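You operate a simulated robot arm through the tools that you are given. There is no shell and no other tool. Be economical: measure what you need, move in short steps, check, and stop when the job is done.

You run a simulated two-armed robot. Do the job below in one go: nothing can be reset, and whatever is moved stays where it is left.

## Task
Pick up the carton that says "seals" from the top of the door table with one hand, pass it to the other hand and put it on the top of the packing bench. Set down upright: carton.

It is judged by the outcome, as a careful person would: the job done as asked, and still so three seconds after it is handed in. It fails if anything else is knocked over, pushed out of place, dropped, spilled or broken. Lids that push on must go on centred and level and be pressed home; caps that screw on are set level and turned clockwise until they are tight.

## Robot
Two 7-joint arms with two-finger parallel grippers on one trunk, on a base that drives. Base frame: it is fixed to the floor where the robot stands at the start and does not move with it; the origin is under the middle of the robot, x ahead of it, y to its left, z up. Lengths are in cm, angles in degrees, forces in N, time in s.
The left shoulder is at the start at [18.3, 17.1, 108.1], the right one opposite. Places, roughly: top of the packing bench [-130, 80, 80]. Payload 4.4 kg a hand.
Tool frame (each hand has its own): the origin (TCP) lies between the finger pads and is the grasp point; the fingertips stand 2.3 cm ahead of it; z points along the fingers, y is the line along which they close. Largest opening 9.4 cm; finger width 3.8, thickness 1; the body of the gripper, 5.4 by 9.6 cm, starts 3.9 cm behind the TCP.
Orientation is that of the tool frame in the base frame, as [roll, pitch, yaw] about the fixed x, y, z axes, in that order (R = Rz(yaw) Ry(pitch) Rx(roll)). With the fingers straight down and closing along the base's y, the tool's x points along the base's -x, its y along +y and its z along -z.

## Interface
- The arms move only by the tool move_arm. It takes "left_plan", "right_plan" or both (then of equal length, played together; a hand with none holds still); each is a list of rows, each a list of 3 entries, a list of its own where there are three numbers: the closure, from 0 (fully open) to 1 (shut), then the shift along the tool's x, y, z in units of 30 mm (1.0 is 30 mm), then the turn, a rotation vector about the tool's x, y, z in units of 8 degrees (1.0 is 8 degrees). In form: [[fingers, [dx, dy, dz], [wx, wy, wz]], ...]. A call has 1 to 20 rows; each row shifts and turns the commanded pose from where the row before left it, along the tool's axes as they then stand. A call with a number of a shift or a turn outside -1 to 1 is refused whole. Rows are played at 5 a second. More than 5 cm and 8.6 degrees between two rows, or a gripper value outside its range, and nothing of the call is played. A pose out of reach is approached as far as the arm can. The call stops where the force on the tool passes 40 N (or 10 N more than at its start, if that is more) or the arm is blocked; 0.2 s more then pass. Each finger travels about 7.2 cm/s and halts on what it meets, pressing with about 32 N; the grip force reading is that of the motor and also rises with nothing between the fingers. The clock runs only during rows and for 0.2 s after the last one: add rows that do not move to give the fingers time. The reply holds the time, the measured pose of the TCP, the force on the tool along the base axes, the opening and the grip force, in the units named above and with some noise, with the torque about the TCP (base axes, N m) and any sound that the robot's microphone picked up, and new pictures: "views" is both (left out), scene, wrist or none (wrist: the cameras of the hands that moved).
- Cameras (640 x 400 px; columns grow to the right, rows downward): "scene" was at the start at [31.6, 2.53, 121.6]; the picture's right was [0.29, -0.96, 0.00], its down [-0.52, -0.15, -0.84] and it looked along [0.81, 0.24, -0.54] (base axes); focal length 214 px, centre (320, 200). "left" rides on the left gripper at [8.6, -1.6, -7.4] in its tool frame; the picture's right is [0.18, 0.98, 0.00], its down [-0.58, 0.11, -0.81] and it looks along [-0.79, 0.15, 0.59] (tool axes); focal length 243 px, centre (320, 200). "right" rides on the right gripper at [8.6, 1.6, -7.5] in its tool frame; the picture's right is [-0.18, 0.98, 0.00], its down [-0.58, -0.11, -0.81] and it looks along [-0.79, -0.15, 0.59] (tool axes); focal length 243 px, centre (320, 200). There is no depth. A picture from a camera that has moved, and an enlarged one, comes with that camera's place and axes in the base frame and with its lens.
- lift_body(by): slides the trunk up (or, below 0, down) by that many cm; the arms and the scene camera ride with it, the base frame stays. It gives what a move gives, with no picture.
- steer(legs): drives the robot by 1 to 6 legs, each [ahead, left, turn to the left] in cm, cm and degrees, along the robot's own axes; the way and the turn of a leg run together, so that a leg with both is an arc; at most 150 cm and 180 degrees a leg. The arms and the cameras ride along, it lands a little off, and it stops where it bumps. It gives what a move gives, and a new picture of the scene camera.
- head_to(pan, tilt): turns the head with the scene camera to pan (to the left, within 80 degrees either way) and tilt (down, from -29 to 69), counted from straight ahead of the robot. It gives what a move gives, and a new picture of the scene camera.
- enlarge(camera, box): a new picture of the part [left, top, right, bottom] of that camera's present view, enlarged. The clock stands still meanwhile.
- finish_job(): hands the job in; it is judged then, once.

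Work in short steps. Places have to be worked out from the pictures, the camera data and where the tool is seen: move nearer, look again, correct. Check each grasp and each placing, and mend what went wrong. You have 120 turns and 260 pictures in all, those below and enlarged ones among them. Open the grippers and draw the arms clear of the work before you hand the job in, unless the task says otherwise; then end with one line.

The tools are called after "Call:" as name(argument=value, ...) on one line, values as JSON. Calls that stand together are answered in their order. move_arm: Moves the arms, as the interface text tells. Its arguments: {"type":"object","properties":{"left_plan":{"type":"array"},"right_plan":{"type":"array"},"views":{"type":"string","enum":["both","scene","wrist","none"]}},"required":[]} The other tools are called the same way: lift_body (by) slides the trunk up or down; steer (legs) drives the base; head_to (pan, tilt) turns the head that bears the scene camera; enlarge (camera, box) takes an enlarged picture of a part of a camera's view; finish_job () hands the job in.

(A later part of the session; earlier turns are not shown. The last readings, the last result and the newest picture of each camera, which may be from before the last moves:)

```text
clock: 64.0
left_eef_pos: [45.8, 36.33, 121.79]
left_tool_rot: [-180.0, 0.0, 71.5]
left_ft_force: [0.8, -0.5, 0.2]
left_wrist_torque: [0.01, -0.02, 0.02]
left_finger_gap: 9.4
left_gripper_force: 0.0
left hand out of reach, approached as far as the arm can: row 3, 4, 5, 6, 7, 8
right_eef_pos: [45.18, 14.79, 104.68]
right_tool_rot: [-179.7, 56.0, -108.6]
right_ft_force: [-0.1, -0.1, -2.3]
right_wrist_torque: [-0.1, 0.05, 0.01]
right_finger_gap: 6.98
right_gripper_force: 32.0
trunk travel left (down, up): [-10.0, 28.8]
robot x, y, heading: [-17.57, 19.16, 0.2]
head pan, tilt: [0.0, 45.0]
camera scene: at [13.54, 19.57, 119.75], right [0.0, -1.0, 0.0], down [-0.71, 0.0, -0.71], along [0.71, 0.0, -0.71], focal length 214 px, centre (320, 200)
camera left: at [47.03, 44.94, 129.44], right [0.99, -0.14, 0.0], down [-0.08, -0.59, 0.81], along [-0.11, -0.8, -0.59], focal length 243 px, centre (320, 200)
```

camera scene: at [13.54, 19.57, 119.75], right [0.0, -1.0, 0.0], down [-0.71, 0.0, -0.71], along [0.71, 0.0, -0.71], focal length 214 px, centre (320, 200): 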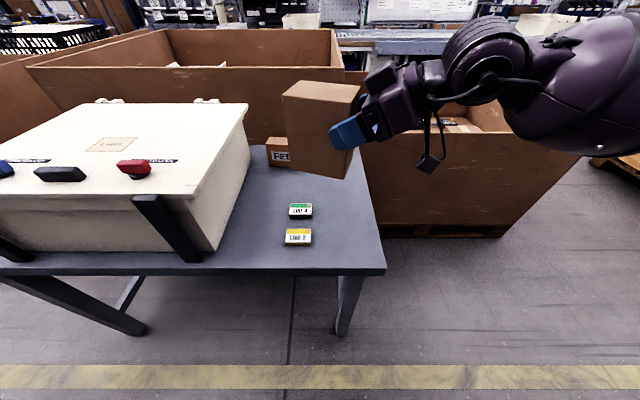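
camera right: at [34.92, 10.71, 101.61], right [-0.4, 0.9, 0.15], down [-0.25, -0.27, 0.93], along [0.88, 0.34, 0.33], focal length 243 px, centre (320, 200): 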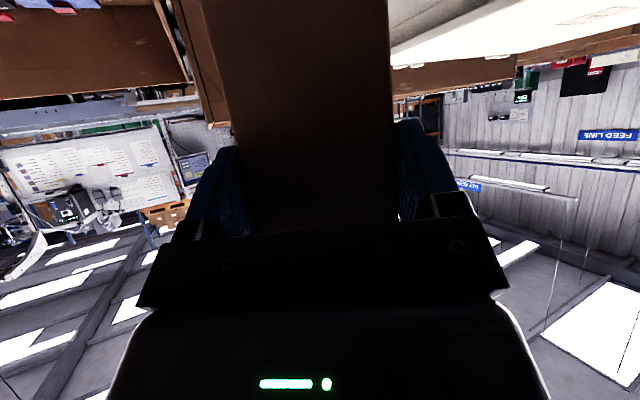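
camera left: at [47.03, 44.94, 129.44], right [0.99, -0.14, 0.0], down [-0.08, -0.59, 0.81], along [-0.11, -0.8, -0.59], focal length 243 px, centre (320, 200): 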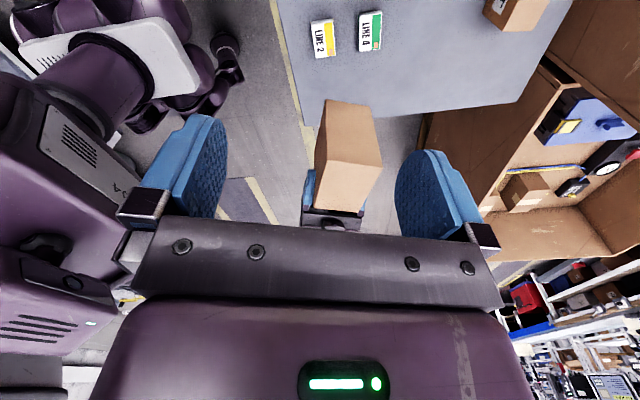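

The left arm cannot come that far inward. I raise the trunk for clearance over the cabinet, then shift both hands forward, with the right bringing the carton leftward.

Call:
lift_body(by=12)

Call:
move_arm(left_plan=[[0, [-0.06, 0.865, 0], [0, 0, 0]], [0, [-0.06, 0.865, 0], [0, 0, 0]], [0, [-0.06, 0.865, 0], [0, 0, 0]], [0, [-0.06, 0.865, 0], [0, 0, 0]], [0, [-0.06, 0.865, 0], [0, 0, 0]], [0, [0, 0, 0], [0, 0, 0]]], right_plan=[[1, [-0.42, -0.59, 0.63], [0, 0, 0]], [1, [-0.42, -0.59, 0.63], [0, 0, 0]], [1, [-0.42, -0.59, 0.63], [0, 0, 0]], [1, [-0.42, -0.59, 0.63], [0, 0, 0]], [1, [-0.42, -0.59, 0.63], [0, 0, 0]], [1, [0, 0, 0], [0, 0, 0]]], views="both")

```text
clock: 65.5
left_eef_pos: [28.89, 36.34, 150.02]
left_tool_rot: [159.8, -6.6, 72.8]
left_ft_force: [0.4, -0.4, 0.6]
left_wrist_torque: [0.0, 0.02, 0.01]
left_finger_gap: 9.39
left_gripper_force: 0.0
right_eef_pos: [36.59, 14.87, 131.66]
right_tool_rot: [-146.1, 57.7, -80.4]
right_ft_force: [0.6, -0.6, -2.8]
right_wrist_torque: [-0.09, 0.03, 0.0]
right_finger_gap: 6.99
right_gripper_force: 32.2
trunk travel left (down, up): [-22.0, 16.8]
robot x, y, heading: [-17.86, 19.36, -0.2]
head pan, tilt: [0.0, 45.0]
```

```text
clock: 66.9
left_eef_pos: [29.74, 37.36, 150.45]
left_tool_rot: [159.5, -6.6, 72.7]
left_ft_force: [0.0, 0.6, 0.0]
left_wrist_torque: [0.03, -0.02, 0.02]
left_finger_gap: 9.4
left_gripper_force: 0.1
left hand out of reach, approached as far as the arm can: row 1, 2, 3, 4, 5
right_eef_pos: [42.29, 18.6, 133.79]
right_tool_rot: [-145.1, 59.2, -82.2]
right_ft_force: [0.6, 0.8, -1.7]
right_wrist_torque: [-0.14, 0.06, 0.0]
right_finger_gap: 7.0
right_gripper_force: 31.9
right hand out of reach, approached as far as the arm can: row 1, 2, 4, 5
trunk travel left (down, up): [-22.0, 16.8]
robot x, y, heading: [-17.66, 19.66, 0.2]
head pan, tilt: [0.0, 45.0]
camera scene: at [1.83, 19.65, 133.74], right [0.0, -1.0, 0.0], down [-0.71, 0.0, -0.71], along [0.71, 0.0, -0.71], focal length 214 px, centre (320, 200)
camera right: at [38.04, 9.16, 128.92], right [-0.88, 0.46, -0.13], down [-0.32, -0.37, 0.87], along [0.35, 0.81, 0.48], focal length 243 px, centre (320, 200)
camera left: at [28.23, 45.98, 157.98], right [0.92, -0.14, 0.36], down [-0.37, -0.59, 0.72], along [0.11, -0.8, -0.59], focal length 243 px, centre (320, 200)
```

scene: 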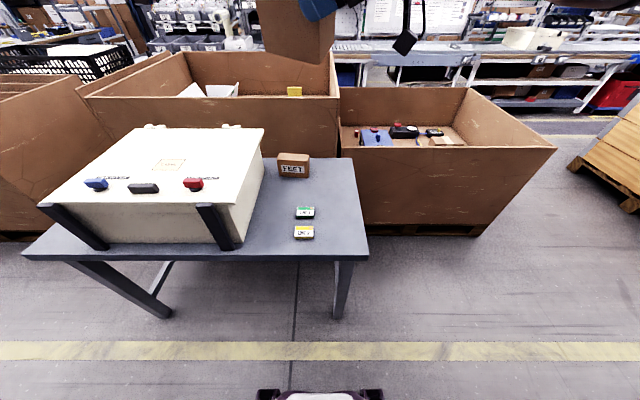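
right: 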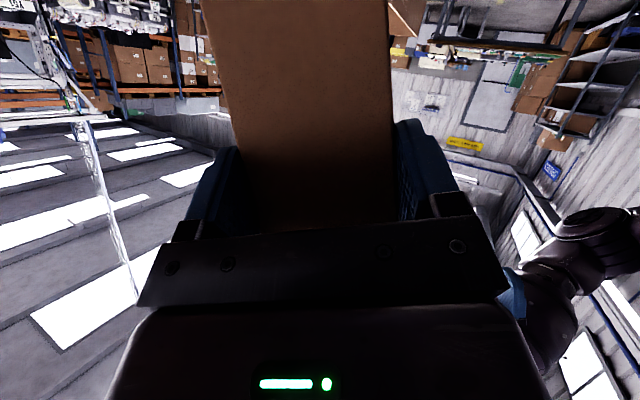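
left: 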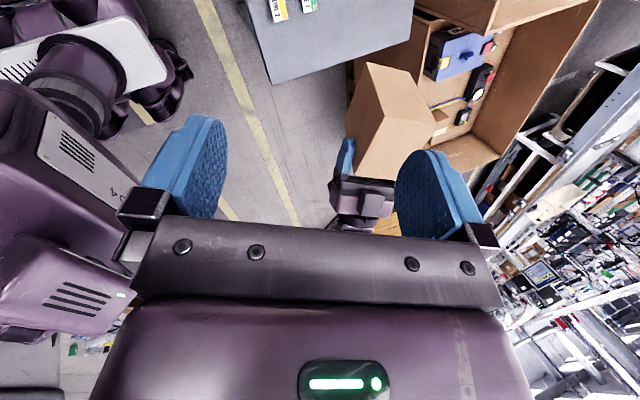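

The trunk lift left the arms near their limits and tilted the hands. I go back down by the same amount and recheck.

Call:
lift_body(by=-12)

Call:
move_arm(left_plan=[[0, [0, 0, 0], [0, 0, 0]]], views="both")

```text
clock: 68.4
left_eef_pos: [29.4, 37.25, 138.65]
left_tool_rot: [159.3, -6.6, 72.6]
left_ft_force: [-0.6, -0.4, -0.4]
left_wrist_torque: [0.01, -0.02, 0.01]
left_finger_gap: 9.4
left_gripper_force: 0.0
right_eef_pos: [41.9, 18.57, 121.9]
right_tool_rot: [-144.6, 59.2, -81.7]
right_ft_force: [-1.1, -0.1, -2.4]
right_wrist_torque: [-0.13, 0.09, 0.02]
right_finger_gap: 6.97
right_gripper_force: 32.2
trunk travel left (down, up): [-10.0, 28.8]
robot x, y, heading: [-18.1, 19.29, -0.0]
head pan, tilt: [0.0, 45.0]
```

```text
clock: 68.8
left_eef_pos: [29.85, 37.27, 138.48]
left_tool_rot: [159.5, -6.5, 72.7]
left_ft_force: [-0.3, -1.3, -0.3]
left_wrist_torque: [0.0, 0.02, -0.04]
left_finger_gap: 9.41
left_gripper_force: 0.2
right_eef_pos: [42.21, 18.51, 121.71]
right_tool_rot: [-145.2, 59.2, -82.2]
right_ft_force: [-0.4, 1.2, -2.6]
right_wrist_torque: [-0.08, 0.07, 0.05]
right_finger_gap: 6.99
right_gripper_force: 32.5
trunk travel left (down, up): [-10.0, 28.8]
robot x, y, heading: [-17.36, 19.59, -0.1]
head pan, tilt: [0.0, 45.0]
camera scene: at [13.56, 19.57, 119.74], right [0.0, -1.0, 0.0], down [-0.71, 0.0, -0.71], along [0.71, 0.0, -0.71], focal length 214 px, centre (320, 200)
camera left: at [28.25, 46.0, 146.01], right [0.92, -0.14, 0.36], down [-0.37, -0.59, 0.72], along [0.11, -0.8, -0.59], focal length 243 px, centre (320, 200)
```

scene: 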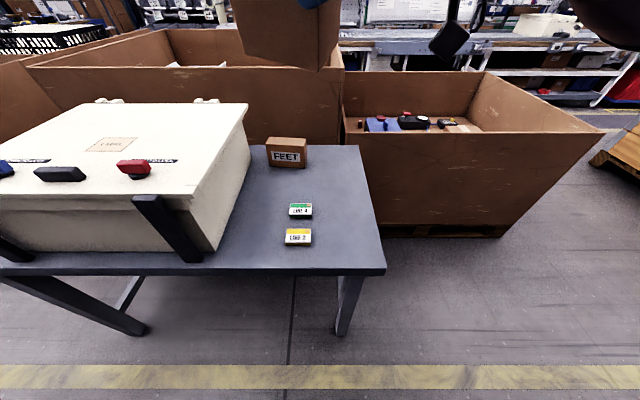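
left: 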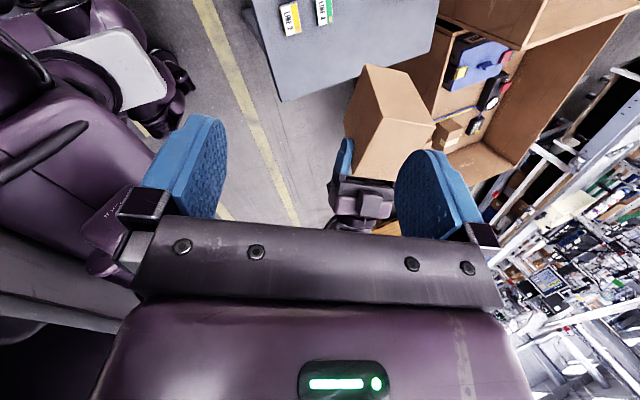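

Trunk is back. To have open floor beneath for the handover, I turn the robot to face along the aisle.

Call:
steer(legs=[[-6, 0, 0], [0, 0, 90]])

```text
clock: 73.5
left_eef_pos: [-41.0, 67.12, 138.58]
left_tool_rot: [159.5, -6.7, 162.4]
left_ft_force: [-0.6, 0.2, 0.5]
left_wrist_torque: [0.02, 0.01, -0.01]
left_finger_gap: 9.41
left_gripper_force: 0.0
right_eef_pos: [-22.44, 79.22, 121.65]
right_tool_rot: [-145.1, 59.2, 7.5]
right_ft_force: [-0.7, 0.8, -2.5]
right_wrist_torque: [-0.05, -0.11, -0.03]
right_finger_gap: 6.99
right_gripper_force: 31.7
trunk travel left (down, up): [-10.0, 28.8]
robot x, y, heading: [-23.5, 19.43, 89.8]
head pan, tilt: [0.0, 45.0]
camera scene: at [-23.31, 50.62, 119.75], right [1.0, 0.0, 0.0], down [0.0, -0.71, -0.71], along [0.0, 0.71, -0.71], focal length 214 px, centre (320, 200)
```

scene: 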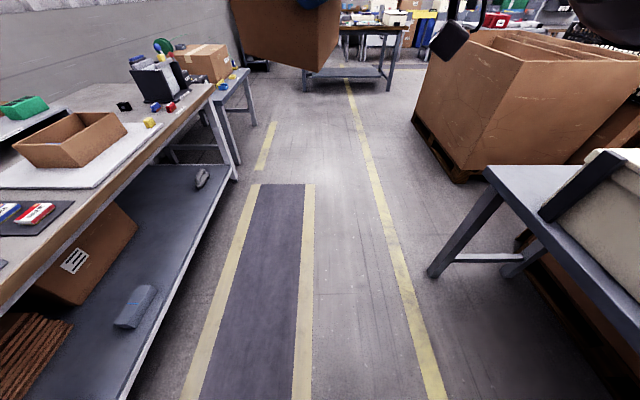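

Open floor lies below now. I lower both hands to a comfortable height (carton about z 90) and level both.

Call:
move_arm(right_plan=[[1, [0.909, 0.088, 0.596], [0, 0, 0]], [1, [0.909, 0.088, 0.596], [0, 0, 0]], [1, [0.909, 0.088, 0.596], [0, 0, 0]], [1, [0.909, 0.088, 0.596], [0, 0, 0]], [1, [0.909, 0.088, 0.596], [0, 0, 0]], [1, [0.909, 0.088, 0.596], [0, 0, 0]], [1, [0.909, 0.088, 0.596], [0, 0, 0]], [1, [0.909, 0.088, 0.596], [0, 0, 0]], [1, [0.909, 0.088, 0.596], [0, 0, 0]], [1, [0.909, 0.088, 0.596], [0, 0, 0]], [1, [0, 0, 0], [-0.78, 0.44, 0.78]], [1, [0, 0, 0], [-0.78, 0.44, 0.78]], [1, [0, 0, 0], [0, 0, 0]], [1, [0, 0, 0], [0, 0, 0]], [1, [0, 0, 0], [0, 0, 0]], [1, [0, 0, 0], [0, 0, 0]], [1, [0, 0, 0], [0, 0, 0]]], left_plan=[[0, [0.258, 0.09, 0.992], [0, 0, 0]], [0, [0.258, 0.09, 0.992], [0, 0, 0]], [0, [0.258, 0.09, 0.992], [0, 0, 0]], [0, [0.258, 0.09, 0.992], [0, 0, 0]], [0, [0.258, 0.09, 0.992], [0, 0, 0]], [0, [0.258, 0.09, 0.992], [0, 0, 0]], [0, [0.258, 0.09, 0.992], [0, 0, 0]], [0, [0.258, 0.09, 0.992], [0, 0, 0]], [0, [0.258, 0.09, 0.992], [0, 0, 0]], [0, [0.258, 0.09, 0.992], [0, 0, 0]], [0, [0.258, 0.09, 0.992], [0, 0, 0]], [0, [0.258, 0.09, 0.992], [0, 0, 0]], [0, [0.258, 0.09, 0.992], [0, 0, 0]], [0, [0, 0, 0], [0.85, -0.287, 0]], [0, [0, 0, 0], [0.85, -0.287, 0]], [0, [0, 0, 0], [0.85, -0.287, 0]], [0, [0, 0, 0], [0, 0, 0]]], views="both")

```text
refused: row 11 steps farther than a row can; nothing moved
```

A row's turn was slightly too large; I split it into three.

Call:
move_arm(right_plan=[[1, [0.909, 0.088, 0.596], [0, 0, 0]], [1, [0.909, 0.088, 0.596], [0, 0, 0]], [1, [0.909, 0.088, 0.596], [0, 0, 0]], [1, [0.909, 0.088, 0.596], [0, 0, 0]], [1, [0.909, 0.088, 0.596], [0, 0, 0]], [1, [0.909, 0.088, 0.596], [0, 0, 0]], [1, [0.909, 0.088, 0.596], [0, 0, 0]], [1, [0.909, 0.088, 0.596], [0, 0, 0]], [1, [0.909, 0.088, 0.596], [0, 0, 0]], [1, [0.909, 0.088, 0.596], [0, 0, 0]], [1, [0, 0, 0], [-0.52, 0.293, 0.52]], [1, [0, 0, 0], [-0.52, 0.293, 0.52]], [1, [0, 0, 0], [-0.52, 0.293, 0.52]], [1, [0, 0, 0], [0, 0, 0]], [1, [0, 0, 0], [0, 0, 0]], [1, [0, 0, 0], [0, 0, 0]], [1, [0, 0, 0], [0, 0, 0]]], left_plan=[[0, [0.258, 0.09, 0.992], [0, 0, 0]], [0, [0.258, 0.09, 0.992], [0, 0, 0]], [0, [0.258, 0.09, 0.992], [0, 0, 0]], [0, [0.258, 0.09, 0.992], [0, 0, 0]], [0, [0.258, 0.09, 0.992], [0, 0, 0]], [0, [0.258, 0.09, 0.992], [0, 0, 0]], [0, [0.258, 0.09, 0.992], [0, 0, 0]], [0, [0.258, 0.09, 0.992], [0, 0, 0]], [0, [0.258, 0.09, 0.992], [0, 0, 0]], [0, [0.258, 0.09, 0.992], [0, 0, 0]], [0, [0.258, 0.09, 0.992], [0, 0, 0]], [0, [0.258, 0.09, 0.992], [0, 0, 0]], [0, [0.258, 0.09, 0.992], [0, 0, 0]], [0, [0, 0, 0], [0.85, -0.287, 0]], [0, [0, 0, 0], [0.85, -0.287, 0]], [0, [0, 0, 0], [0.85, -0.287, 0]], [0, [0, 0, 0], [0, 0, 0]]], views="both")

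```text
clock: 77.1
left_eef_pos: [-49.13, 87.51, 104.96]
left_tool_rot: [-179.8, 0.1, 161.1]
left_ft_force: [-1.2, 0.5, 0.2]
left_wrist_torque: [-0.03, 0.02, 0.0]
left_finger_gap: 9.41
left_gripper_force: 0.0
right_eef_pos: [-23.47, 87.55, 90.03]
right_tool_rot: [-179.9, 56.2, -18.7]
right_ft_force: [-0.4, -0.1, -3.1]
right_wrist_torque: [-0.01, -0.13, 0.02]
right_finger_gap: 6.99
right_gripper_force: 31.9
trunk travel left (down, up): [-10.0, 28.8]
robot x, y, heading: [-23.27, 19.77, 89.7]
head pan, tilt: [0.0, 45.0]
camera scene: at [-23.3, 50.59, 119.76], right [1.0, 0.0, 0.0], down [0.0, -0.71, -0.71], along [0.0, 0.71, -0.71], focal length 214 px, centre (320, 200)
camera right: at [-13.47, 82.35, 87.04], right [-0.41, -0.9, 0.15], down [0.36, -0.01, 0.93], along [-0.84, 0.44, 0.33], focal length 243 px, centre (320, 200)
camera left: at [-57.9, 88.69, 112.54], right [0.14, 0.99, 0.0], down [0.58, -0.08, 0.81], along [0.8, -0.12, -0.59], focal length 243 px, centre (320, 200)
```

scene: 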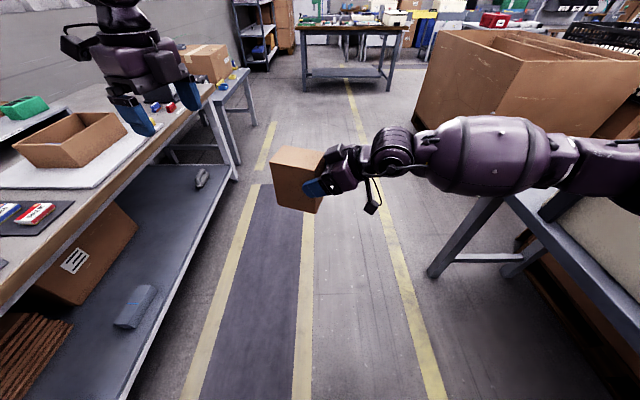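
right: 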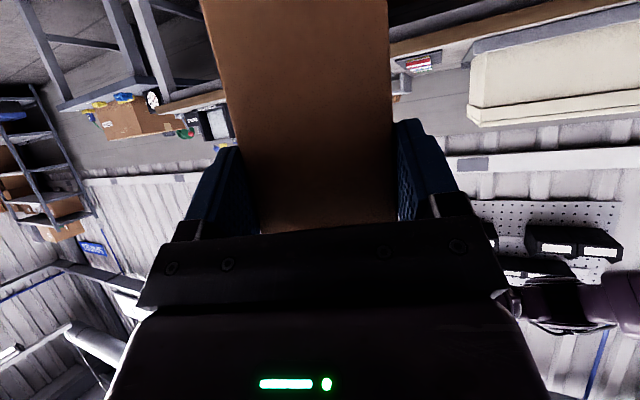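
left: 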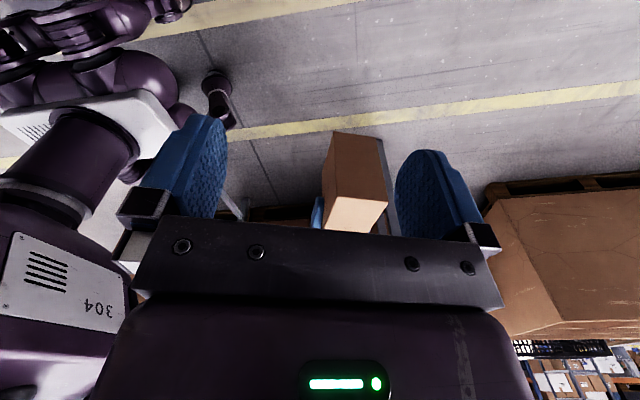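

Both poses reached cleanly. Now the left hand moves above the far part of the carton (target TCP about (−28.2, 89.2)), staying 7 cm above its top.

Call:
move_arm(left_plan=[[0, [-0.916, 0.397, 0], [0, 0, 0]], [0, [-0.916, 0.397, 0], [0, 0, 0]], [0, [-0.916, 0.397, 0], [0, 0, 0]], [0, [-0.916, 0.397, 0], [0, 0, 0]], [0, [-0.916, 0.397, 0], [0, 0, 0]], [0, [-0.916, 0.397, 0], [0, 0, 0]], [0, [-0.916, 0.397, 0], [0, 0, 0]], [0, [0, 0, 0], [0, 0, 0]]], views="both")

```text
clock: 78.9
left_eef_pos: [-40.99, 88.29, 105.35]
left_tool_rot: [180.0, 0.0, 161.2]
left_ft_force: [-0.4, -1.3, 0.3]
left_wrist_torque: [0.01, 0.0, -0.02]
left_finger_gap: 9.38
left_gripper_force: 0.1
left hand out of reach, approached as far as the arm can: row 3, 4, 5, 6, 7
right_eef_pos: [-23.38, 87.37, 90.09]
right_tool_rot: [-180.0, 56.2, -18.7]
right_ft_force: [0.5, -1.4, -2.3]
right_wrist_torque: [-0.05, -0.12, 0.0]
right_finger_gap: 6.96
right_gripper_force: 32.2
trunk travel left (down, up): [-10.0, 28.8]
robot x, y, heading: [-23.49, 19.38, 89.9]
head pan, tilt: [0.0, 45.0]
camera scene: at [-23.29, 50.63, 119.74], right [1.0, 0.0, 0.0], down [0.0, -0.71, -0.71], along [0.0, 0.71, -0.71], focal length 214 px, centre (320, 200)
camera left: at [-49.63, 89.64, 112.83], right [0.14, 0.99, 0.0], down [0.58, -0.08, 0.81], along [0.8, -0.12, -0.59], focal length 243 px, centre (320, 200)
```

scene: 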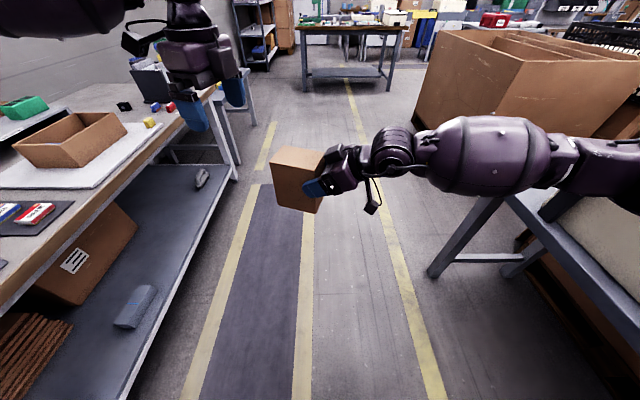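
left: 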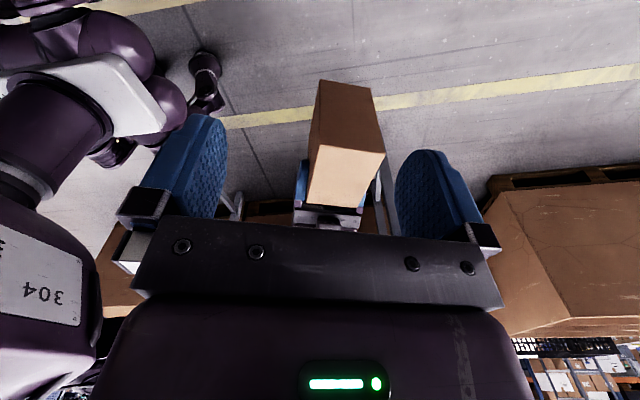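

The left arm stops at about 17 cm left of centre for this orientation. I bring the carton under it instead, moving the right hand 13.5 cm to the left.

Call:
move_arm(right_plan=[[1, [-0.474, 0.288, 0.71], [0, 0, 0]], [1, [-0.474, 0.288, 0.71], [0, 0, 0]], [1, [-0.474, 0.288, 0.71], [0, 0, 0]], [1, [-0.474, 0.288, 0.71], [0, 0, 0]], [1, [-0.474, 0.288, 0.71], [0, 0, 0]], [1, [0, 0, 0], [0, 0, 0]]], left_plan=[[0, [0, 0, 0], [0, 0, 0]], [0, [0, 0, 0], [0, 0, 0]], [0, [0, 0, 0], [0, 0, 0]], [0, [0, 0, 0], [0, 0, 0]], [0, [0, 0, 0], [0, 0, 0]], [0, [0, 0, 0], [0, 0, 0]]], views="both")

```text
clock: 80.3
left_eef_pos: [-40.87, 88.34, 105.34]
left_tool_rot: [180.0, 0.1, 161.2]
left_ft_force: [-0.5, -0.5, -0.6]
left_wrist_torque: [-0.02, -0.01, -0.02]
left_finger_gap: 9.42
left_gripper_force: 0.0
right_eef_pos: [-37.09, 87.37, 89.86]
right_tool_rot: [-179.9, 56.1, -18.8]
right_ft_force: [-0.5, 1.0, -2.6]
right_wrist_torque: [0.0, -0.08, 0.01]
right_finger_gap: 7.01
right_gripper_force: 31.8
trunk travel left (down, up): [-10.0, 28.8]
robot x, y, heading: [-23.52, 19.8, 89.3]
head pan, tilt: [0.0, 45.0]
camera scene: at [-23.26, 50.61, 119.75], right [1.0, 0.0, 0.0], down [0.0, -0.71, -0.71], along [0.0, 0.71, -0.71], focal length 214 px, centre (320, 200)
camera right: at [-27.09, 82.28, 86.85], right [-0.41, -0.9, 0.15], down [0.36, -0.01, 0.93], along [-0.83, 0.44, 0.33], focal length 243 px, centre (320, 200)
camera left: at [-49.59, 89.63, 112.85], right [0.14, 0.99, 0.0], down [0.58, -0.08, 0.81], along [0.8, -0.12, -0.59], focal length 243 px, centre (320, 200)
```

scene: 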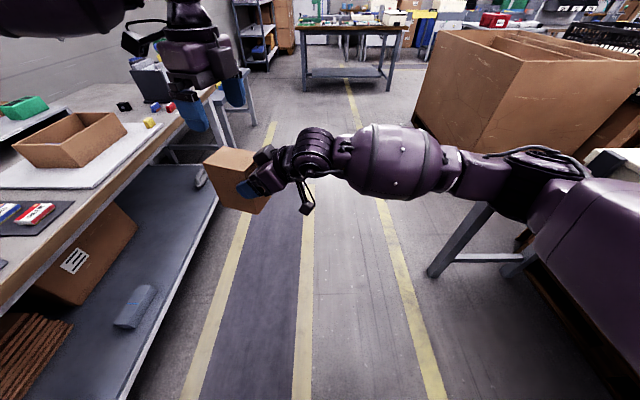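
right: 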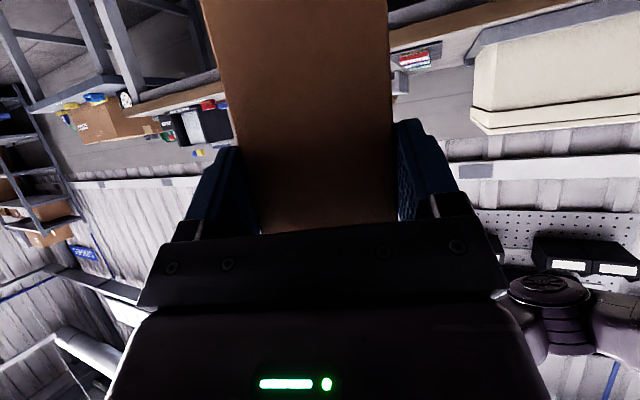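
left: 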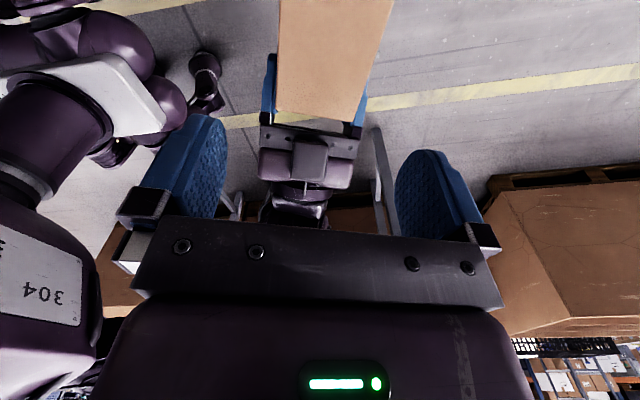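

The carton is now under the left hand. I enlarge the left view to check its alignment before descending.

Call:
enlarge(camera="left", box=[220, 0, 420, 140])

Call:
enlarge(camera="scene", box=[150, 80, 350, 220])

```text
2.86 times, centred on (320, 70) of left
camera zoom: at [-49.59, 89.63, 112.85], right [0.14, 0.99, 0.0], down [0.58, -0.08, 0.81], along [0.8, -0.12, -0.59], focal length 693 px, centre (320, 571)
```

zoom: 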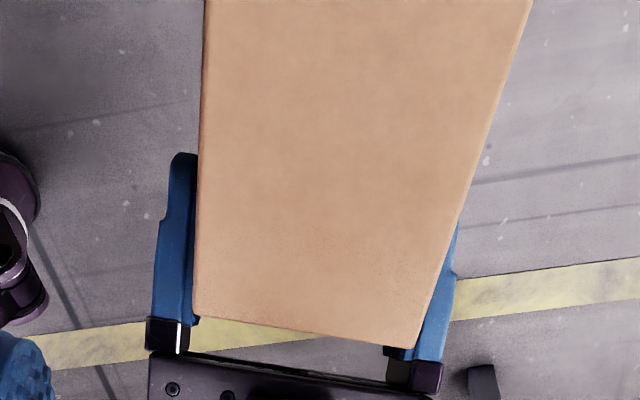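

```text
2.86 times, centred on (250, 150) of scene
camera zoom: at [-23.26, 50.61, 119.75], right [1.0, 0.0, 0.0], down [0.0, -0.71, -0.71], along [0.0, 0.71, -0.71], focal length 613 px, centre (520, 343)
```

zoom: 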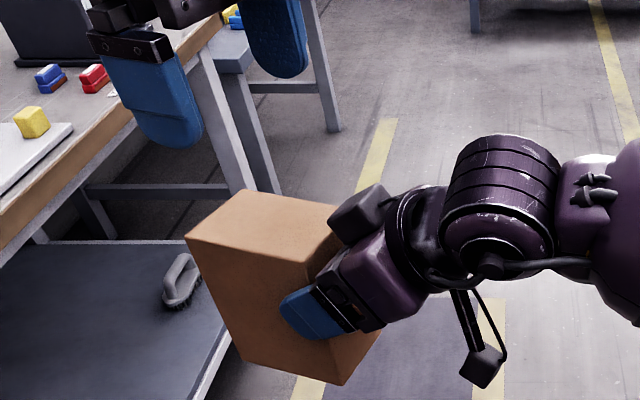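

The carton top centre-line matches; I shift the left hand 1.5 cm outward, lower partway and check.

Call:
move_arm(left_plan=[[0, [0.48, 0.08, 0], [0, 0, 0]], [0, [0, 0, 0.8], [0, 0, 0]], [0, [0, 0, 0.8], [0, 0, 0]], [0, [0, 0, 0.4], [0, 0, 0]], [0, [0, 0, 0], [0, 0, 0]]], views="both")

Call:
enlarge(camera="scene", box=[150, 80, 350, 220])

```text
clock: 81.5
left_eef_pos: [-42.05, 88.8, 99.35]
left_tool_rot: [-180.0, 0.0, 161.2]
left_ft_force: [-0.7, 0.5, -1.1]
left_wrist_torque: [-0.01, 0.01, -0.03]
left_finger_gap: 9.41
left_gripper_force: 0.1
right_eef_pos: [-37.11, 87.24, 89.92]
right_tool_rot: [180.0, 56.2, -18.8]
right_ft_force: [0.5, 0.3, -0.6]
right_wrist_torque: [-0.05, -0.12, 0.01]
right_finger_gap: 6.98
right_gripper_force: 32.4
trunk travel left (down, up): [-10.0, 28.8]
robot x, y, heading: [-23.91, 19.51, 89.9]
head pan, tilt: [0.0, 45.0]
camera scene: at [-23.3, 50.62, 119.75], right [1.0, 0.0, 0.0], down [0.0, -0.71, -0.71], along [0.0, 0.71, -0.71], focal length 214 px, centre (320, 200)
camera left: at [-50.77, 90.17, 106.74], right [0.14, 0.99, 0.0], down [0.58, -0.08, 0.81], along [0.8, -0.12, -0.59], focal length 243 px, centre (320, 200)
```

scene: 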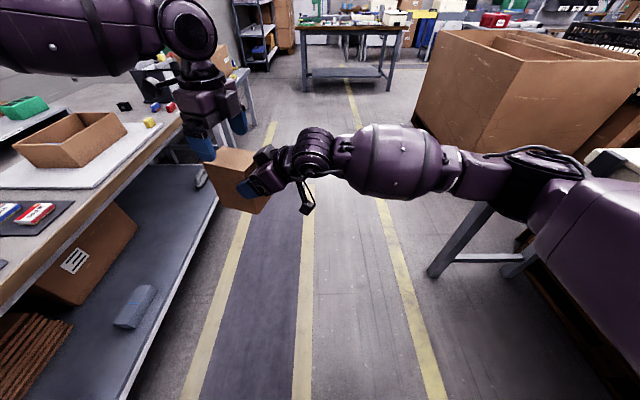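
left: 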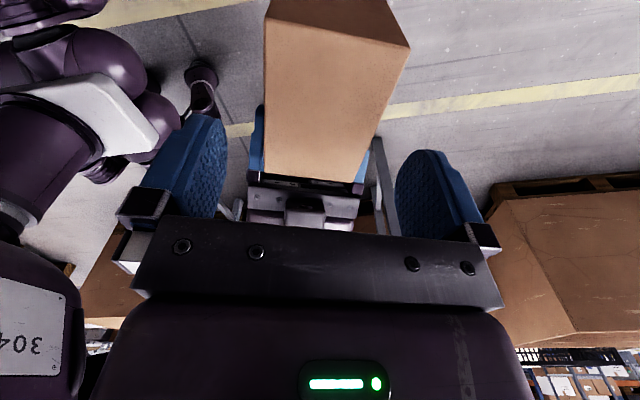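

```text
2.86 times, centred on (250, 150) of scene
camera zoom: at [-23.3, 50.62, 119.75], right [1.0, 0.0, 0.0], down [0.0, -0.71, -0.71], along [0.0, 0.71, -0.71], focal length 613 px, centre (520, 343)
```

zoom: 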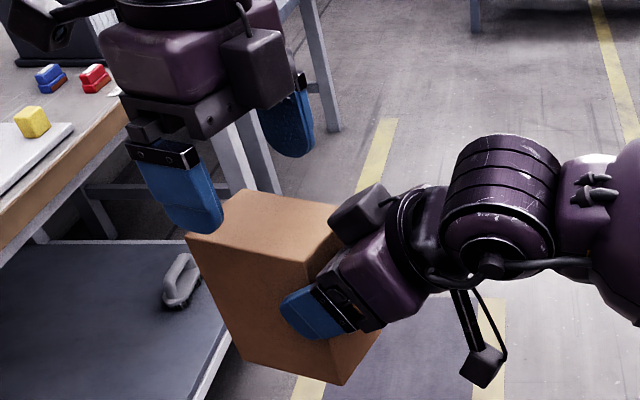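

Alignment looks good and the gripper housings stay apart. I lower the last 5.7 cm slowly.

Call:
move_arm(left_plan=[[0, [0, 0.05, 0.5], [0, 0, 0]], [0, [0, 0, 0.5], [0, 0, 0]], [0, [0, 0, 0.5], [0, 0, 0]], [0, [0, 0, 0.42], [0, 0, 0]], [0, [0, 0, 0], [0, 0, 0]]], views="both")

Call:
enlarge(camera="scene", box=[150, 80, 350, 220])

```text
clock: 82.7
left_eef_pos: [-42.98, 88.54, 93.75]
left_tool_rot: [179.9, 0.1, 161.1]
left_ft_force: [1.2, 0.7, 0.8]
left_wrist_torque: [-0.05, -0.01, 0.01]
left_finger_gap: 9.41
left_gripper_force: 0.1
left hand out of reach, approached as far as the arm can: row 2, 4
right_eef_pos: [-37.11, 87.41, 89.96]
right_tool_rot: [-179.9, 56.2, -18.7]
right_ft_force: [-0.3, 0.1, -2.8]
right_wrist_torque: [-0.04, -0.08, -0.01]
right_finger_gap: 6.98
right_gripper_force: 31.9
trunk travel left (down, up): [-10.0, 28.8]
robot x, y, heading: [-23.68, 19.57, 89.9]
head pan, tilt: [0.0, 45.0]
camera scene: at [-23.29, 50.63, 119.75], right [1.0, 0.0, 0.0], down [0.0, -0.71, -0.71], along [0.0, 0.71, -0.71], focal length 214 px, centre (320, 200)
camera left: at [-51.6, 89.93, 101.31], right [0.14, 0.99, 0.0], down [0.58, -0.08, 0.81], along [0.8, -0.12, -0.59], focal length 243 px, centre (320, 200)
```

scene: 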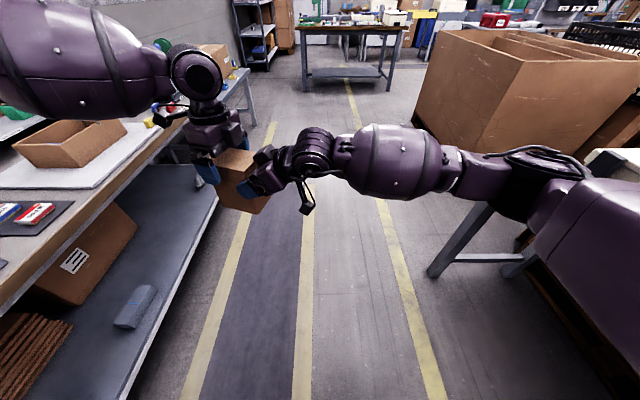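
left: 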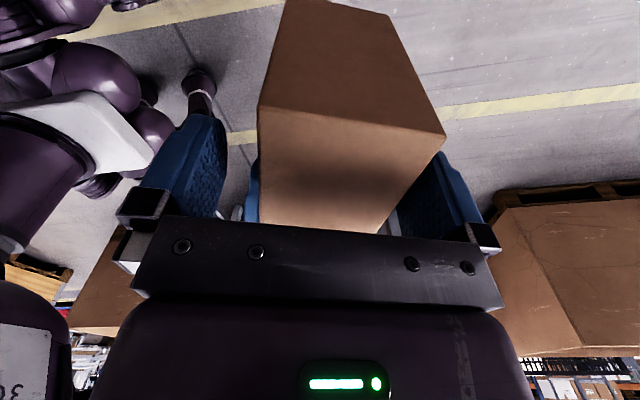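

```text
2.86 times, centred on (250, 150) of scene
camera zoom: at [-23.29, 50.63, 119.75], right [1.0, 0.0, 0.0], down [0.0, -0.71, -0.71], along [0.0, 0.71, -0.71], focal length 613 px, centre (520, 343)
```

zoom: 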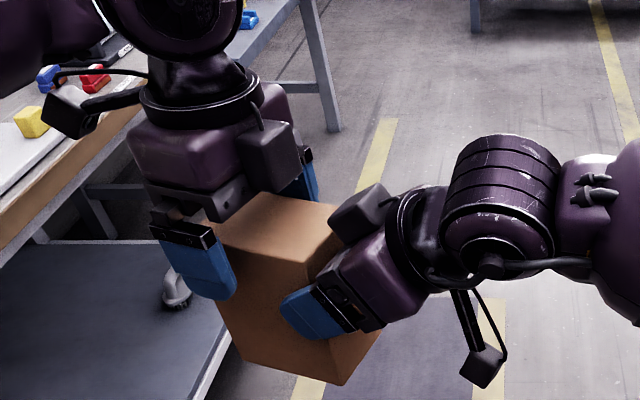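

Left fingers straddle the carton, slightly off sideways. I shift 0.6 cm across, then close the left hand.

Call:
move_arm(left_plan=[[0, [0, 0.22, 0], [0, 0, 0]], [0, [0, 0, 0], [0, 0, 0]]], views="wrist")

```text
clock: 83.3
left_eef_pos: [-43.04, 89.0, 93.77]
left_tool_rot: [180.0, 0.1, 161.2]
left_ft_force: [0.0, -0.1, -0.7]
left_wrist_torque: [0.0, -0.01, 0.02]
left_finger_gap: 9.41
left_gripper_force: 0.1
left hand out of reach, approached as far as the arm can: row 1
right_eef_pos: [-37.0, 87.34, 89.97]
right_tool_rot: [-179.9, 56.2, -18.7]
right_ft_force: [-0.6, 0.5, -3.3]
right_wrist_torque: [-0.03, -0.07, -0.01]
right_finger_gap: 6.99
right_gripper_force: 32.0
trunk travel left (down, up): [-10.0, 28.8]
robot x, y, heading: [-23.27, 19.32, 89.8]
head pan, tilt: [0.0, 45.0]
camera left: at [-51.75, 90.23, 101.32], right [0.14, 0.99, 0.0], down [0.58, -0.08, 0.81], along [0.8, -0.12, -0.59], focal length 243 px, centre (320, 200)
```

left: 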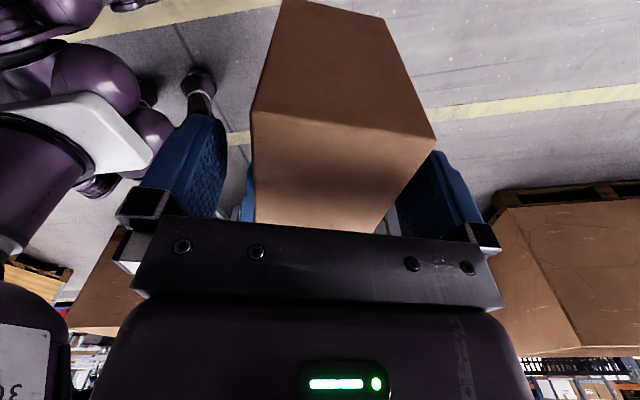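

Centred well enough. Closing the left hand while the right still holds.

Call:
move_arm(left_plan=[[0.3, [0, 0, 0], [0, 0, 0]], [1, [0, 0, 0], [0, 0, 0]], [1, [0, 0, 0], [0, 0, 0]], [1, [0, 0, 0], [0, 0, 0]], [1, [0, 0, 0], [0, 0, 0]]], views="both")

```text
clock: 84.5
left_eef_pos: [-43.15, 89.03, 93.85]
left_tool_rot: [179.8, 0.1, 161.3]
left_ft_force: [3.6, 34.5, -2.0]
left_wrist_torque: [0.5, 0.34, 1.47]
left_finger_gap: 6.98
left_gripper_force: 32.1
right_eef_pos: [-37.09, 87.06, 89.94]
right_tool_rot: [179.8, 56.3, -18.5]
right_ft_force: [-3.6, -35.0, 2.5]
right_wrist_torque: [0.91, -0.24, 0.68]
right_finger_gap: 6.99
right_gripper_force: 31.8
trunk travel left (down, up): [-10.0, 28.8]
robot x, y, heading: [-23.62, 19.72, 89.7]
head pan, tilt: [0.0, 45.0]
camera scene: at [-23.29, 50.62, 119.75], right [1.0, 0.0, 0.0], down [0.0, -0.71, -0.71], along [0.0, 0.71, -0.71], focal length 214 px, centre (320, 200)
camera left: at [-51.77, 90.28, 101.36], right [0.14, 0.99, 0.0], down [0.58, -0.08, 0.81], along [0.8, -0.11, -0.59], focal length 243 px, centre (320, 200)
```

scene: 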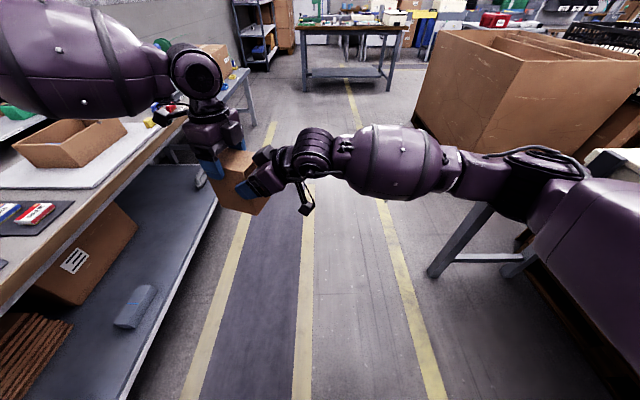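
left: 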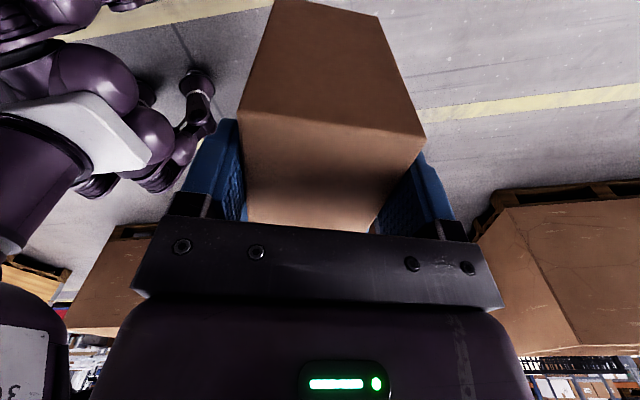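

Both hold it, with about 35 N of sideways strain between the hands. I relieve it by easing the right hand 3 mm sideways.

Call:
move_arm(right_plan=[[1, [0, 0.07, 0], [0, 0, 0]], [1, [0, 0, 0], [0, 0, 0]], [1, [0, 0, 0], [0, 0, 0]]], left_plan=[[1, [0, 0, 0], [0, 0, 0]], [1, [0, 0, 0], [0, 0, 0]], [1, [0, 0, 0], [0, 0, 0]]], views="none")

```text
clock: 85.3
left_eef_pos: [-43.04, 88.94, 93.75]
left_tool_rot: [179.9, 0.2, 161.2]
left_ft_force: [14.0, 25.8, 0.7]
left_wrist_torque: [0.47, -0.37, 1.42]
left_finger_gap: 7.0
left_gripper_force: 31.9
right_eef_pos: [-37.03, 86.9, 89.98]
right_tool_rot: [179.9, 56.1, -18.6]
right_ft_force: [-14.2, -25.9, -3.3]
right_wrist_torque: [0.57, -0.28, 0.38]
right_finger_gap: 6.96
right_gripper_force: 32.3
trunk travel left (down, up): [-10.0, 28.8]
robot x, y, heading: [-23.67, 19.55, 89.7]
head pan, tilt: [0.0, 45.0]
```

Strain is falling; I ease it a little more.

Call:
move_arm(right_plan=[[1, [-0.02, 0.1, 0.04], [0, 0, 0]], [1, [0, 0.05, 0], [0, 0, 0]], [1, [0, 0, 0], [0, 0, 0]]], left_plan=[[1, [0, 0, 0], [0, 0, 0]], [1, [0, 0, 0], [0, 0, 0]], [1, [0, 0, 0], [0, 0, 0]]], views="none")

```text
clock: 86.1
left_eef_pos: [-43.08, 88.92, 93.78]
left_tool_rot: [-179.9, 0.2, 161.1]
left_ft_force: [5.7, 9.6, 5.1]
left_wrist_torque: [0.56, -0.81, -0.02]
left_finger_gap: 6.97
left_gripper_force: 32.1
right_eef_pos: [-37.16, 86.99, 89.81]
right_tool_rot: [-180.0, 56.1, -18.9]
right_ft_force: [-6.5, -10.0, -6.4]
right_wrist_torque: [-0.35, 0.23, 0.68]
right_finger_gap: 6.97
right_gripper_force: 32.5
trunk travel left (down, up): [-10.0, 28.8]
robot x, y, heading: [-24.06, 19.35, 89.7]
head pan, tilt: [0.0, 45.0]
```

Only about 10 N remains. I open the right hand fully and keep the left closed.

Call:
move_arm(right_plan=[[0.6, [0, 0, 0], [0, 0, 0]], [0.2, [0, 0, 0], [0, 0, 0]], [0, [0, 0, 0], [0, 0, 0]], [0, [0, 0, 0], [0, 0, 0]]], left_plan=[[1, [0, 0, 0], [0, 0, 0]], [1, [0, 0, 0], [0, 0, 0]], [1, [0, 0, 0], [0, 0, 0]], [1, [0, 0, 0], [0, 0, 0]]], views="both")

```text
clock: 87.1
left_eef_pos: [-43.09, 88.88, 93.69]
left_tool_rot: [-179.9, 0.0, 161.2]
left_ft_force: [-0.2, -0.7, 1.0]
left_wrist_torque: [0.03, 0.05, 0.01]
left_finger_gap: 6.97
left_gripper_force: 31.4
right_eef_pos: [-37.07, 86.86, 89.96]
right_tool_rot: [-179.9, 56.3, -18.8]
right_ft_force: [0.7, -0.1, -0.4]
right_wrist_torque: [-0.01, 0.0, 0.01]
right_finger_gap: 9.4
right_gripper_force: 0.0
trunk travel left (down, up): [-10.0, 28.8]
robot x, y, heading: [-23.39, 19.43, 89.7]
head pan, tilt: [0.0, 45.0]
camera scene: at [-23.29, 50.62, 119.75], right [1.0, 0.0, 0.0], down [0.0, -0.71, -0.71], along [0.0, 0.71, -0.71], focal length 214 px, centre (320, 200)
camera right: at [-27.25, 81.79, 86.93], right [-0.41, -0.9, 0.15], down [0.36, -0.01, 0.93], along [-0.83, 0.44, 0.33], focal length 243 px, centre (320, 200)
camera left: at [-51.75, 90.22, 101.3], right [0.14, 0.99, 0.0], down [0.58, -0.08, 0.81], along [0.8, -0.12, -0.59], focal length 243 px, centre (320, 200)
```

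scene: 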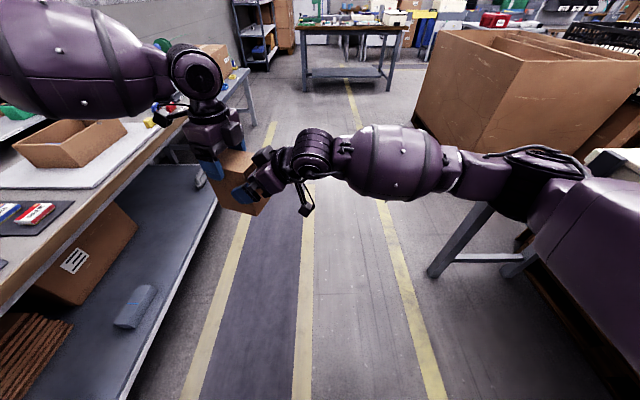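
right: 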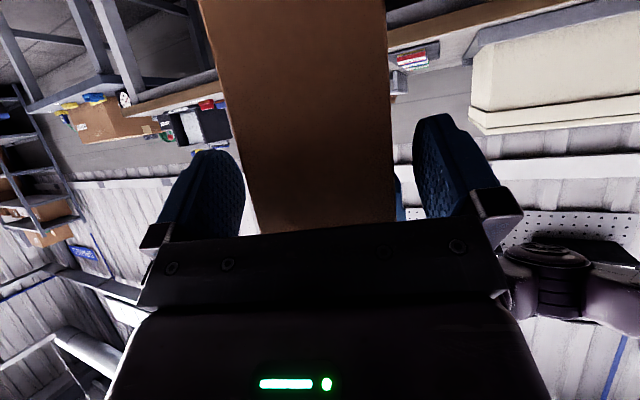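
left: 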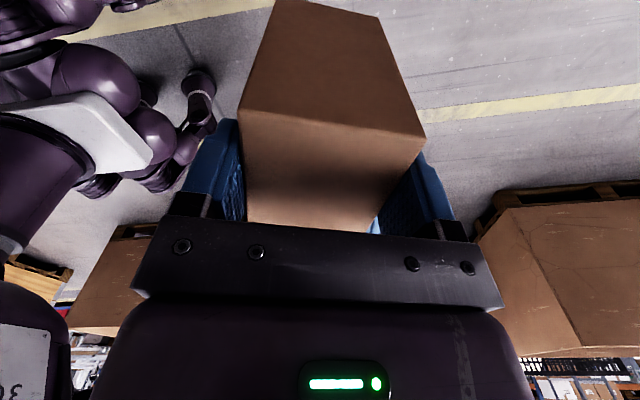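

The left hand holds the carton alone. I withdraw the right hand straight back along its fingers.

Call:
move_arm(right_plan=[[0, [0, 0, -0.6], [0, 0, 0]], [0, [0, 0, -0.9], [0, 0, 0]], [0, [0, 0, -0.9], [0, 0, 0]], [0, [0, 0, -0.9], [0, 0, 0]], [0, [0, 0, -0.9], [0, 0, 0]], [0, [0, 0, -0.9], [0, 0, 0]], [0, [0, 0, -0.9], [0, 0, 0]]], views="scene")

Call:
enlarge(camera="scene", box=[150, 80, 350, 220])

```text
clock: 88.7
left_eef_pos: [-43.13, 88.99, 93.88]
left_tool_rot: [179.9, 0.0, 161.2]
left_ft_force: [0.6, -0.4, 0.2]
left_wrist_torque: [0.01, 0.01, -0.03]
left_finger_gap: 6.99
left_gripper_force: 32.3
right_eef_pos: [-22.92, 81.99, 100.11]
right_tool_rot: [-179.9, 56.1, -18.8]
right_ft_force: [0.3, 0.0, 0.0]
right_wrist_torque: [-0.01, -0.03, -0.01]
right_finger_gap: 9.42
right_gripper_force: 0.0
trunk travel left (down, up): [-10.0, 28.8]
robot x, y, heading: [-23.87, 19.45, 89.9]
head pan, tilt: [0.0, 45.0]
camera scene: at [-23.26, 50.58, 119.77], right [1.0, 0.0, 0.0], down [0.0, -0.71, -0.71], along [0.0, 0.71, -0.71], focal length 214 px, centre (320, 200)
```

scene: 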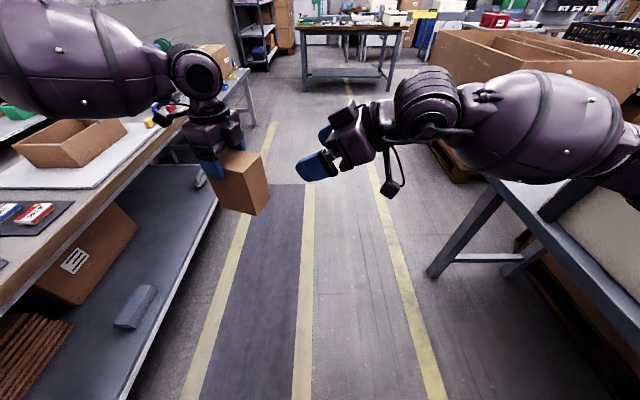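

```text
2.86 times, centred on (250, 150) of scene
camera zoom: at [-23.26, 50.58, 119.77], right [1.0, 0.0, 0.0], down [0.0, -0.71, -0.71], along [0.0, 0.71, -0.71], focal length 613 px, centre (520, 343)
```

zoom: 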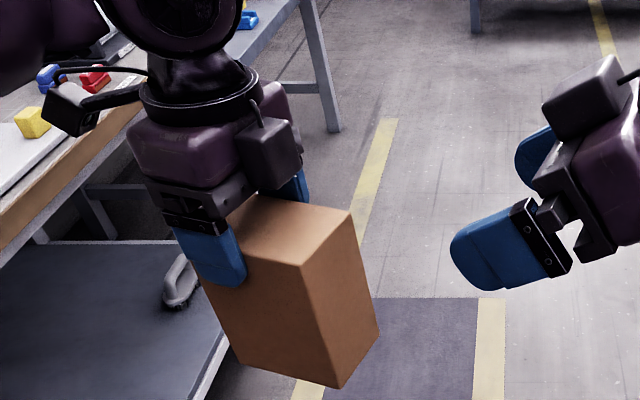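

Clean handover; the carton hangs upright in the left hand. I lift it 6 cm and turn it back so its camera faces the robot, while the right hand unwinds its yaw.

Call:
move_arm(left_plan=[[1, [0, 0, -1], [0, 0, 0]], [1, [0, 0, -1], [0, 0, 0]], [1, [0, 0, 0], [0, 0, -0.97]], [1, [0, 0, 0], [0, 0, -0.97]], [1, [0, 0, 0], [0, 0, -0.97]], [1, [0, 0, 0], [0, 0, -0.97]], [1, [0, 0, 0], [0, 0, -0.97]], [1, [0, 0, 0], [0, 0, -0.97]], [1, [0, 0, 0], [0, 0, -0.97]], [1, [0, 0, 0], [0, 0, -0.97]], [1, [0, 0, 0], [0, 0, -0.97]], [1, [0, 0, 0], [0, 0, -0.97]], [1, [0, 0, 0], [0, 0, -0.97]], [1, [0, 0, 0], [0, 0, -0.97]], [1, [0, 0, 0], [0, 0, -0.97]], [1, [0, 0, 0], [0, 0, -0.97]]], right_plan=[[0, [0, -1, 0], [0, 0, 0]], [0, [0, -1, 0], [0, 0, 0]], [0, [0, 0, 0], [0.778, 0, 0.523]], [0, [0, 0, 0], [0.778, 0, 0.523]], [0, [0, 0, 0], [0.778, 0, 0.523]], [0, [0, 0, 0], [0.778, 0, 0.523]], [0, [0, 0, 0], [0.778, 0, 0.523]], [0, [0, 0, 0], [0.778, 0, 0.523]], [0, [0, 0, 0], [0.778, 0, 0.523]], [0, [0, 0, 0], [0.778, 0, 0.523]], [0, [0, 0, 0], [0.778, 0, 0.523]], [0, [0, 0, 0], [0.4, 0, 0.27]], [0, [0, 0, 0], [0, 0, 0]], [0, [0, 0, 0], [0, 0, 0]], [0, [0, 0, 0], [0, 0, 0]], [0, [0, 0, 0], [0, 0, 0]]], views="scene")

```text
clock: 92.1
left_eef_pos: [-43.12, 89.03, 99.6]
left_tool_rot: [-179.8, -0.1, -90.0]
left_ft_force: [-0.4, 0.7, -2.2]
left_wrist_torque: [-0.03, 0.01, -0.01]
left_finger_gap: 6.96
left_gripper_force: 32.1
right_eef_pos: [-21.36, 86.93, 99.93]
right_tool_rot: [179.8, 56.1, -90.2]
right_ft_force: [0.4, 0.0, -0.2]
right_wrist_torque: [0.03, 0.0, 0.0]
right_finger_gap: 9.41
right_gripper_force: 0.1
right hand out of reach, approached as far as the arm can: row 2
trunk travel left (down, up): [-10.0, 28.8]
robot x, y, heading: [-23.49, 19.44, 89.4]
head pan, tilt: [0.0, 45.0]
camera scene: at [-23.3, 50.63, 119.74], right [1.0, 0.0, 0.0], down [0.0, -0.71, -0.71], along [0.0, 0.71, -0.71], focal length 214 px, centre (320, 200)
```

scene: 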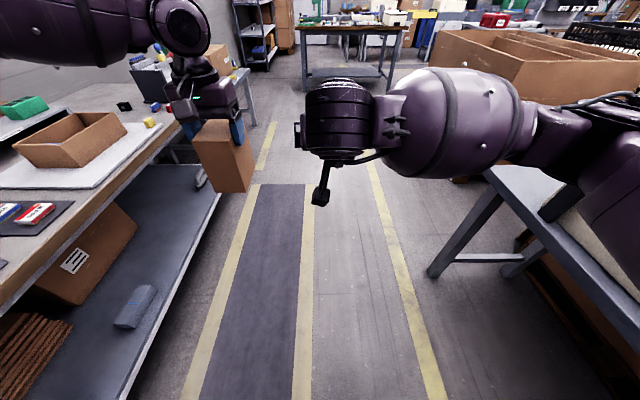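

Now the right hand pitches back to pointing down and aside, while the left raises the carton to travel height.

Call:
move_arm(left_plan=[[1, [0, 0, -0.9], [0, 0, 0]], [1, [0, 0, -0.9], [0, 0, 0]], [1, [0, 0, -0.9], [0, 0, 0]], [1, [0, 0, -0.9], [0, 0, 0]], [1, [0, 0, -0.9], [0, 0, 0]], [1, [0, 0, -0.9], [0, 0, 0]], [1, [0, 0, 0], [0, 0, 0]], [1, [0, 0, 0], [0, 0, 0]], [1, [0, 0, 0], [0, 0, 0]], [1, [0, 0, 0], [0, 0, 0]], [1, [0, 0, 0], [0, 0, 0]]], right_plan=[[0, [-0.8, 0, -0.5], [0, 0, 0]], [0, [-0.8, 0, -0.5], [0, 0, 0]], [0, [0, -1, 0], [0, 0, 0]], [0, [0, -1, 0], [0, 0.94, 0]], [0, [0, -1, 0], [0, 0.94, 0]], [0, [0, 0, 0], [0, 0.94, 0]], [0, [0, 0, 0], [0, 0.94, 0]], [0, [0, 0, 0], [0, 0.94, 0]], [0, [0, 0, 0], [0, 0.94, 0]], [0, [0, 0, 0], [0, 0.94, 0]], [0, [0, 0, 0], [0, 0.4, 0]]], views="scene")

```text
clock: 94.5
left_eef_pos: [-43.05, 89.37, 115.84]
left_tool_rot: [-179.8, 0.0, -90.0]
left_ft_force: [-0.2, 0.6, -2.5]
left_wrist_torque: [-0.02, -0.02, 0.0]
left_finger_gap: 6.99
left_gripper_force: 31.7
right_eef_pos: [-12.39, 87.03, 105.57]
right_tool_rot: [179.9, 0.2, -90.0]
right_ft_force: [0.2, 0.5, -0.2]
right_wrist_torque: [-0.02, 0.03, -0.01]
right_finger_gap: 9.4
right_gripper_force: 0.2
trunk travel left (down, up): [-10.0, 28.8]
robot x, y, heading: [-23.48, 19.59, 89.7]
head pan, tilt: [0.0, 45.0]
camera scene: at [-23.29, 50.63, 119.74], right [1.0, 0.0, 0.0], down [0.0, -0.71, -0.71], along [0.0, 0.71, -0.71], focal length 214 px, centre (320, 200)
```

scene: 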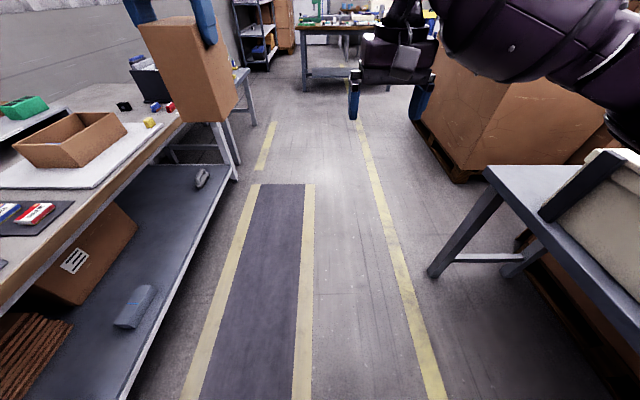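

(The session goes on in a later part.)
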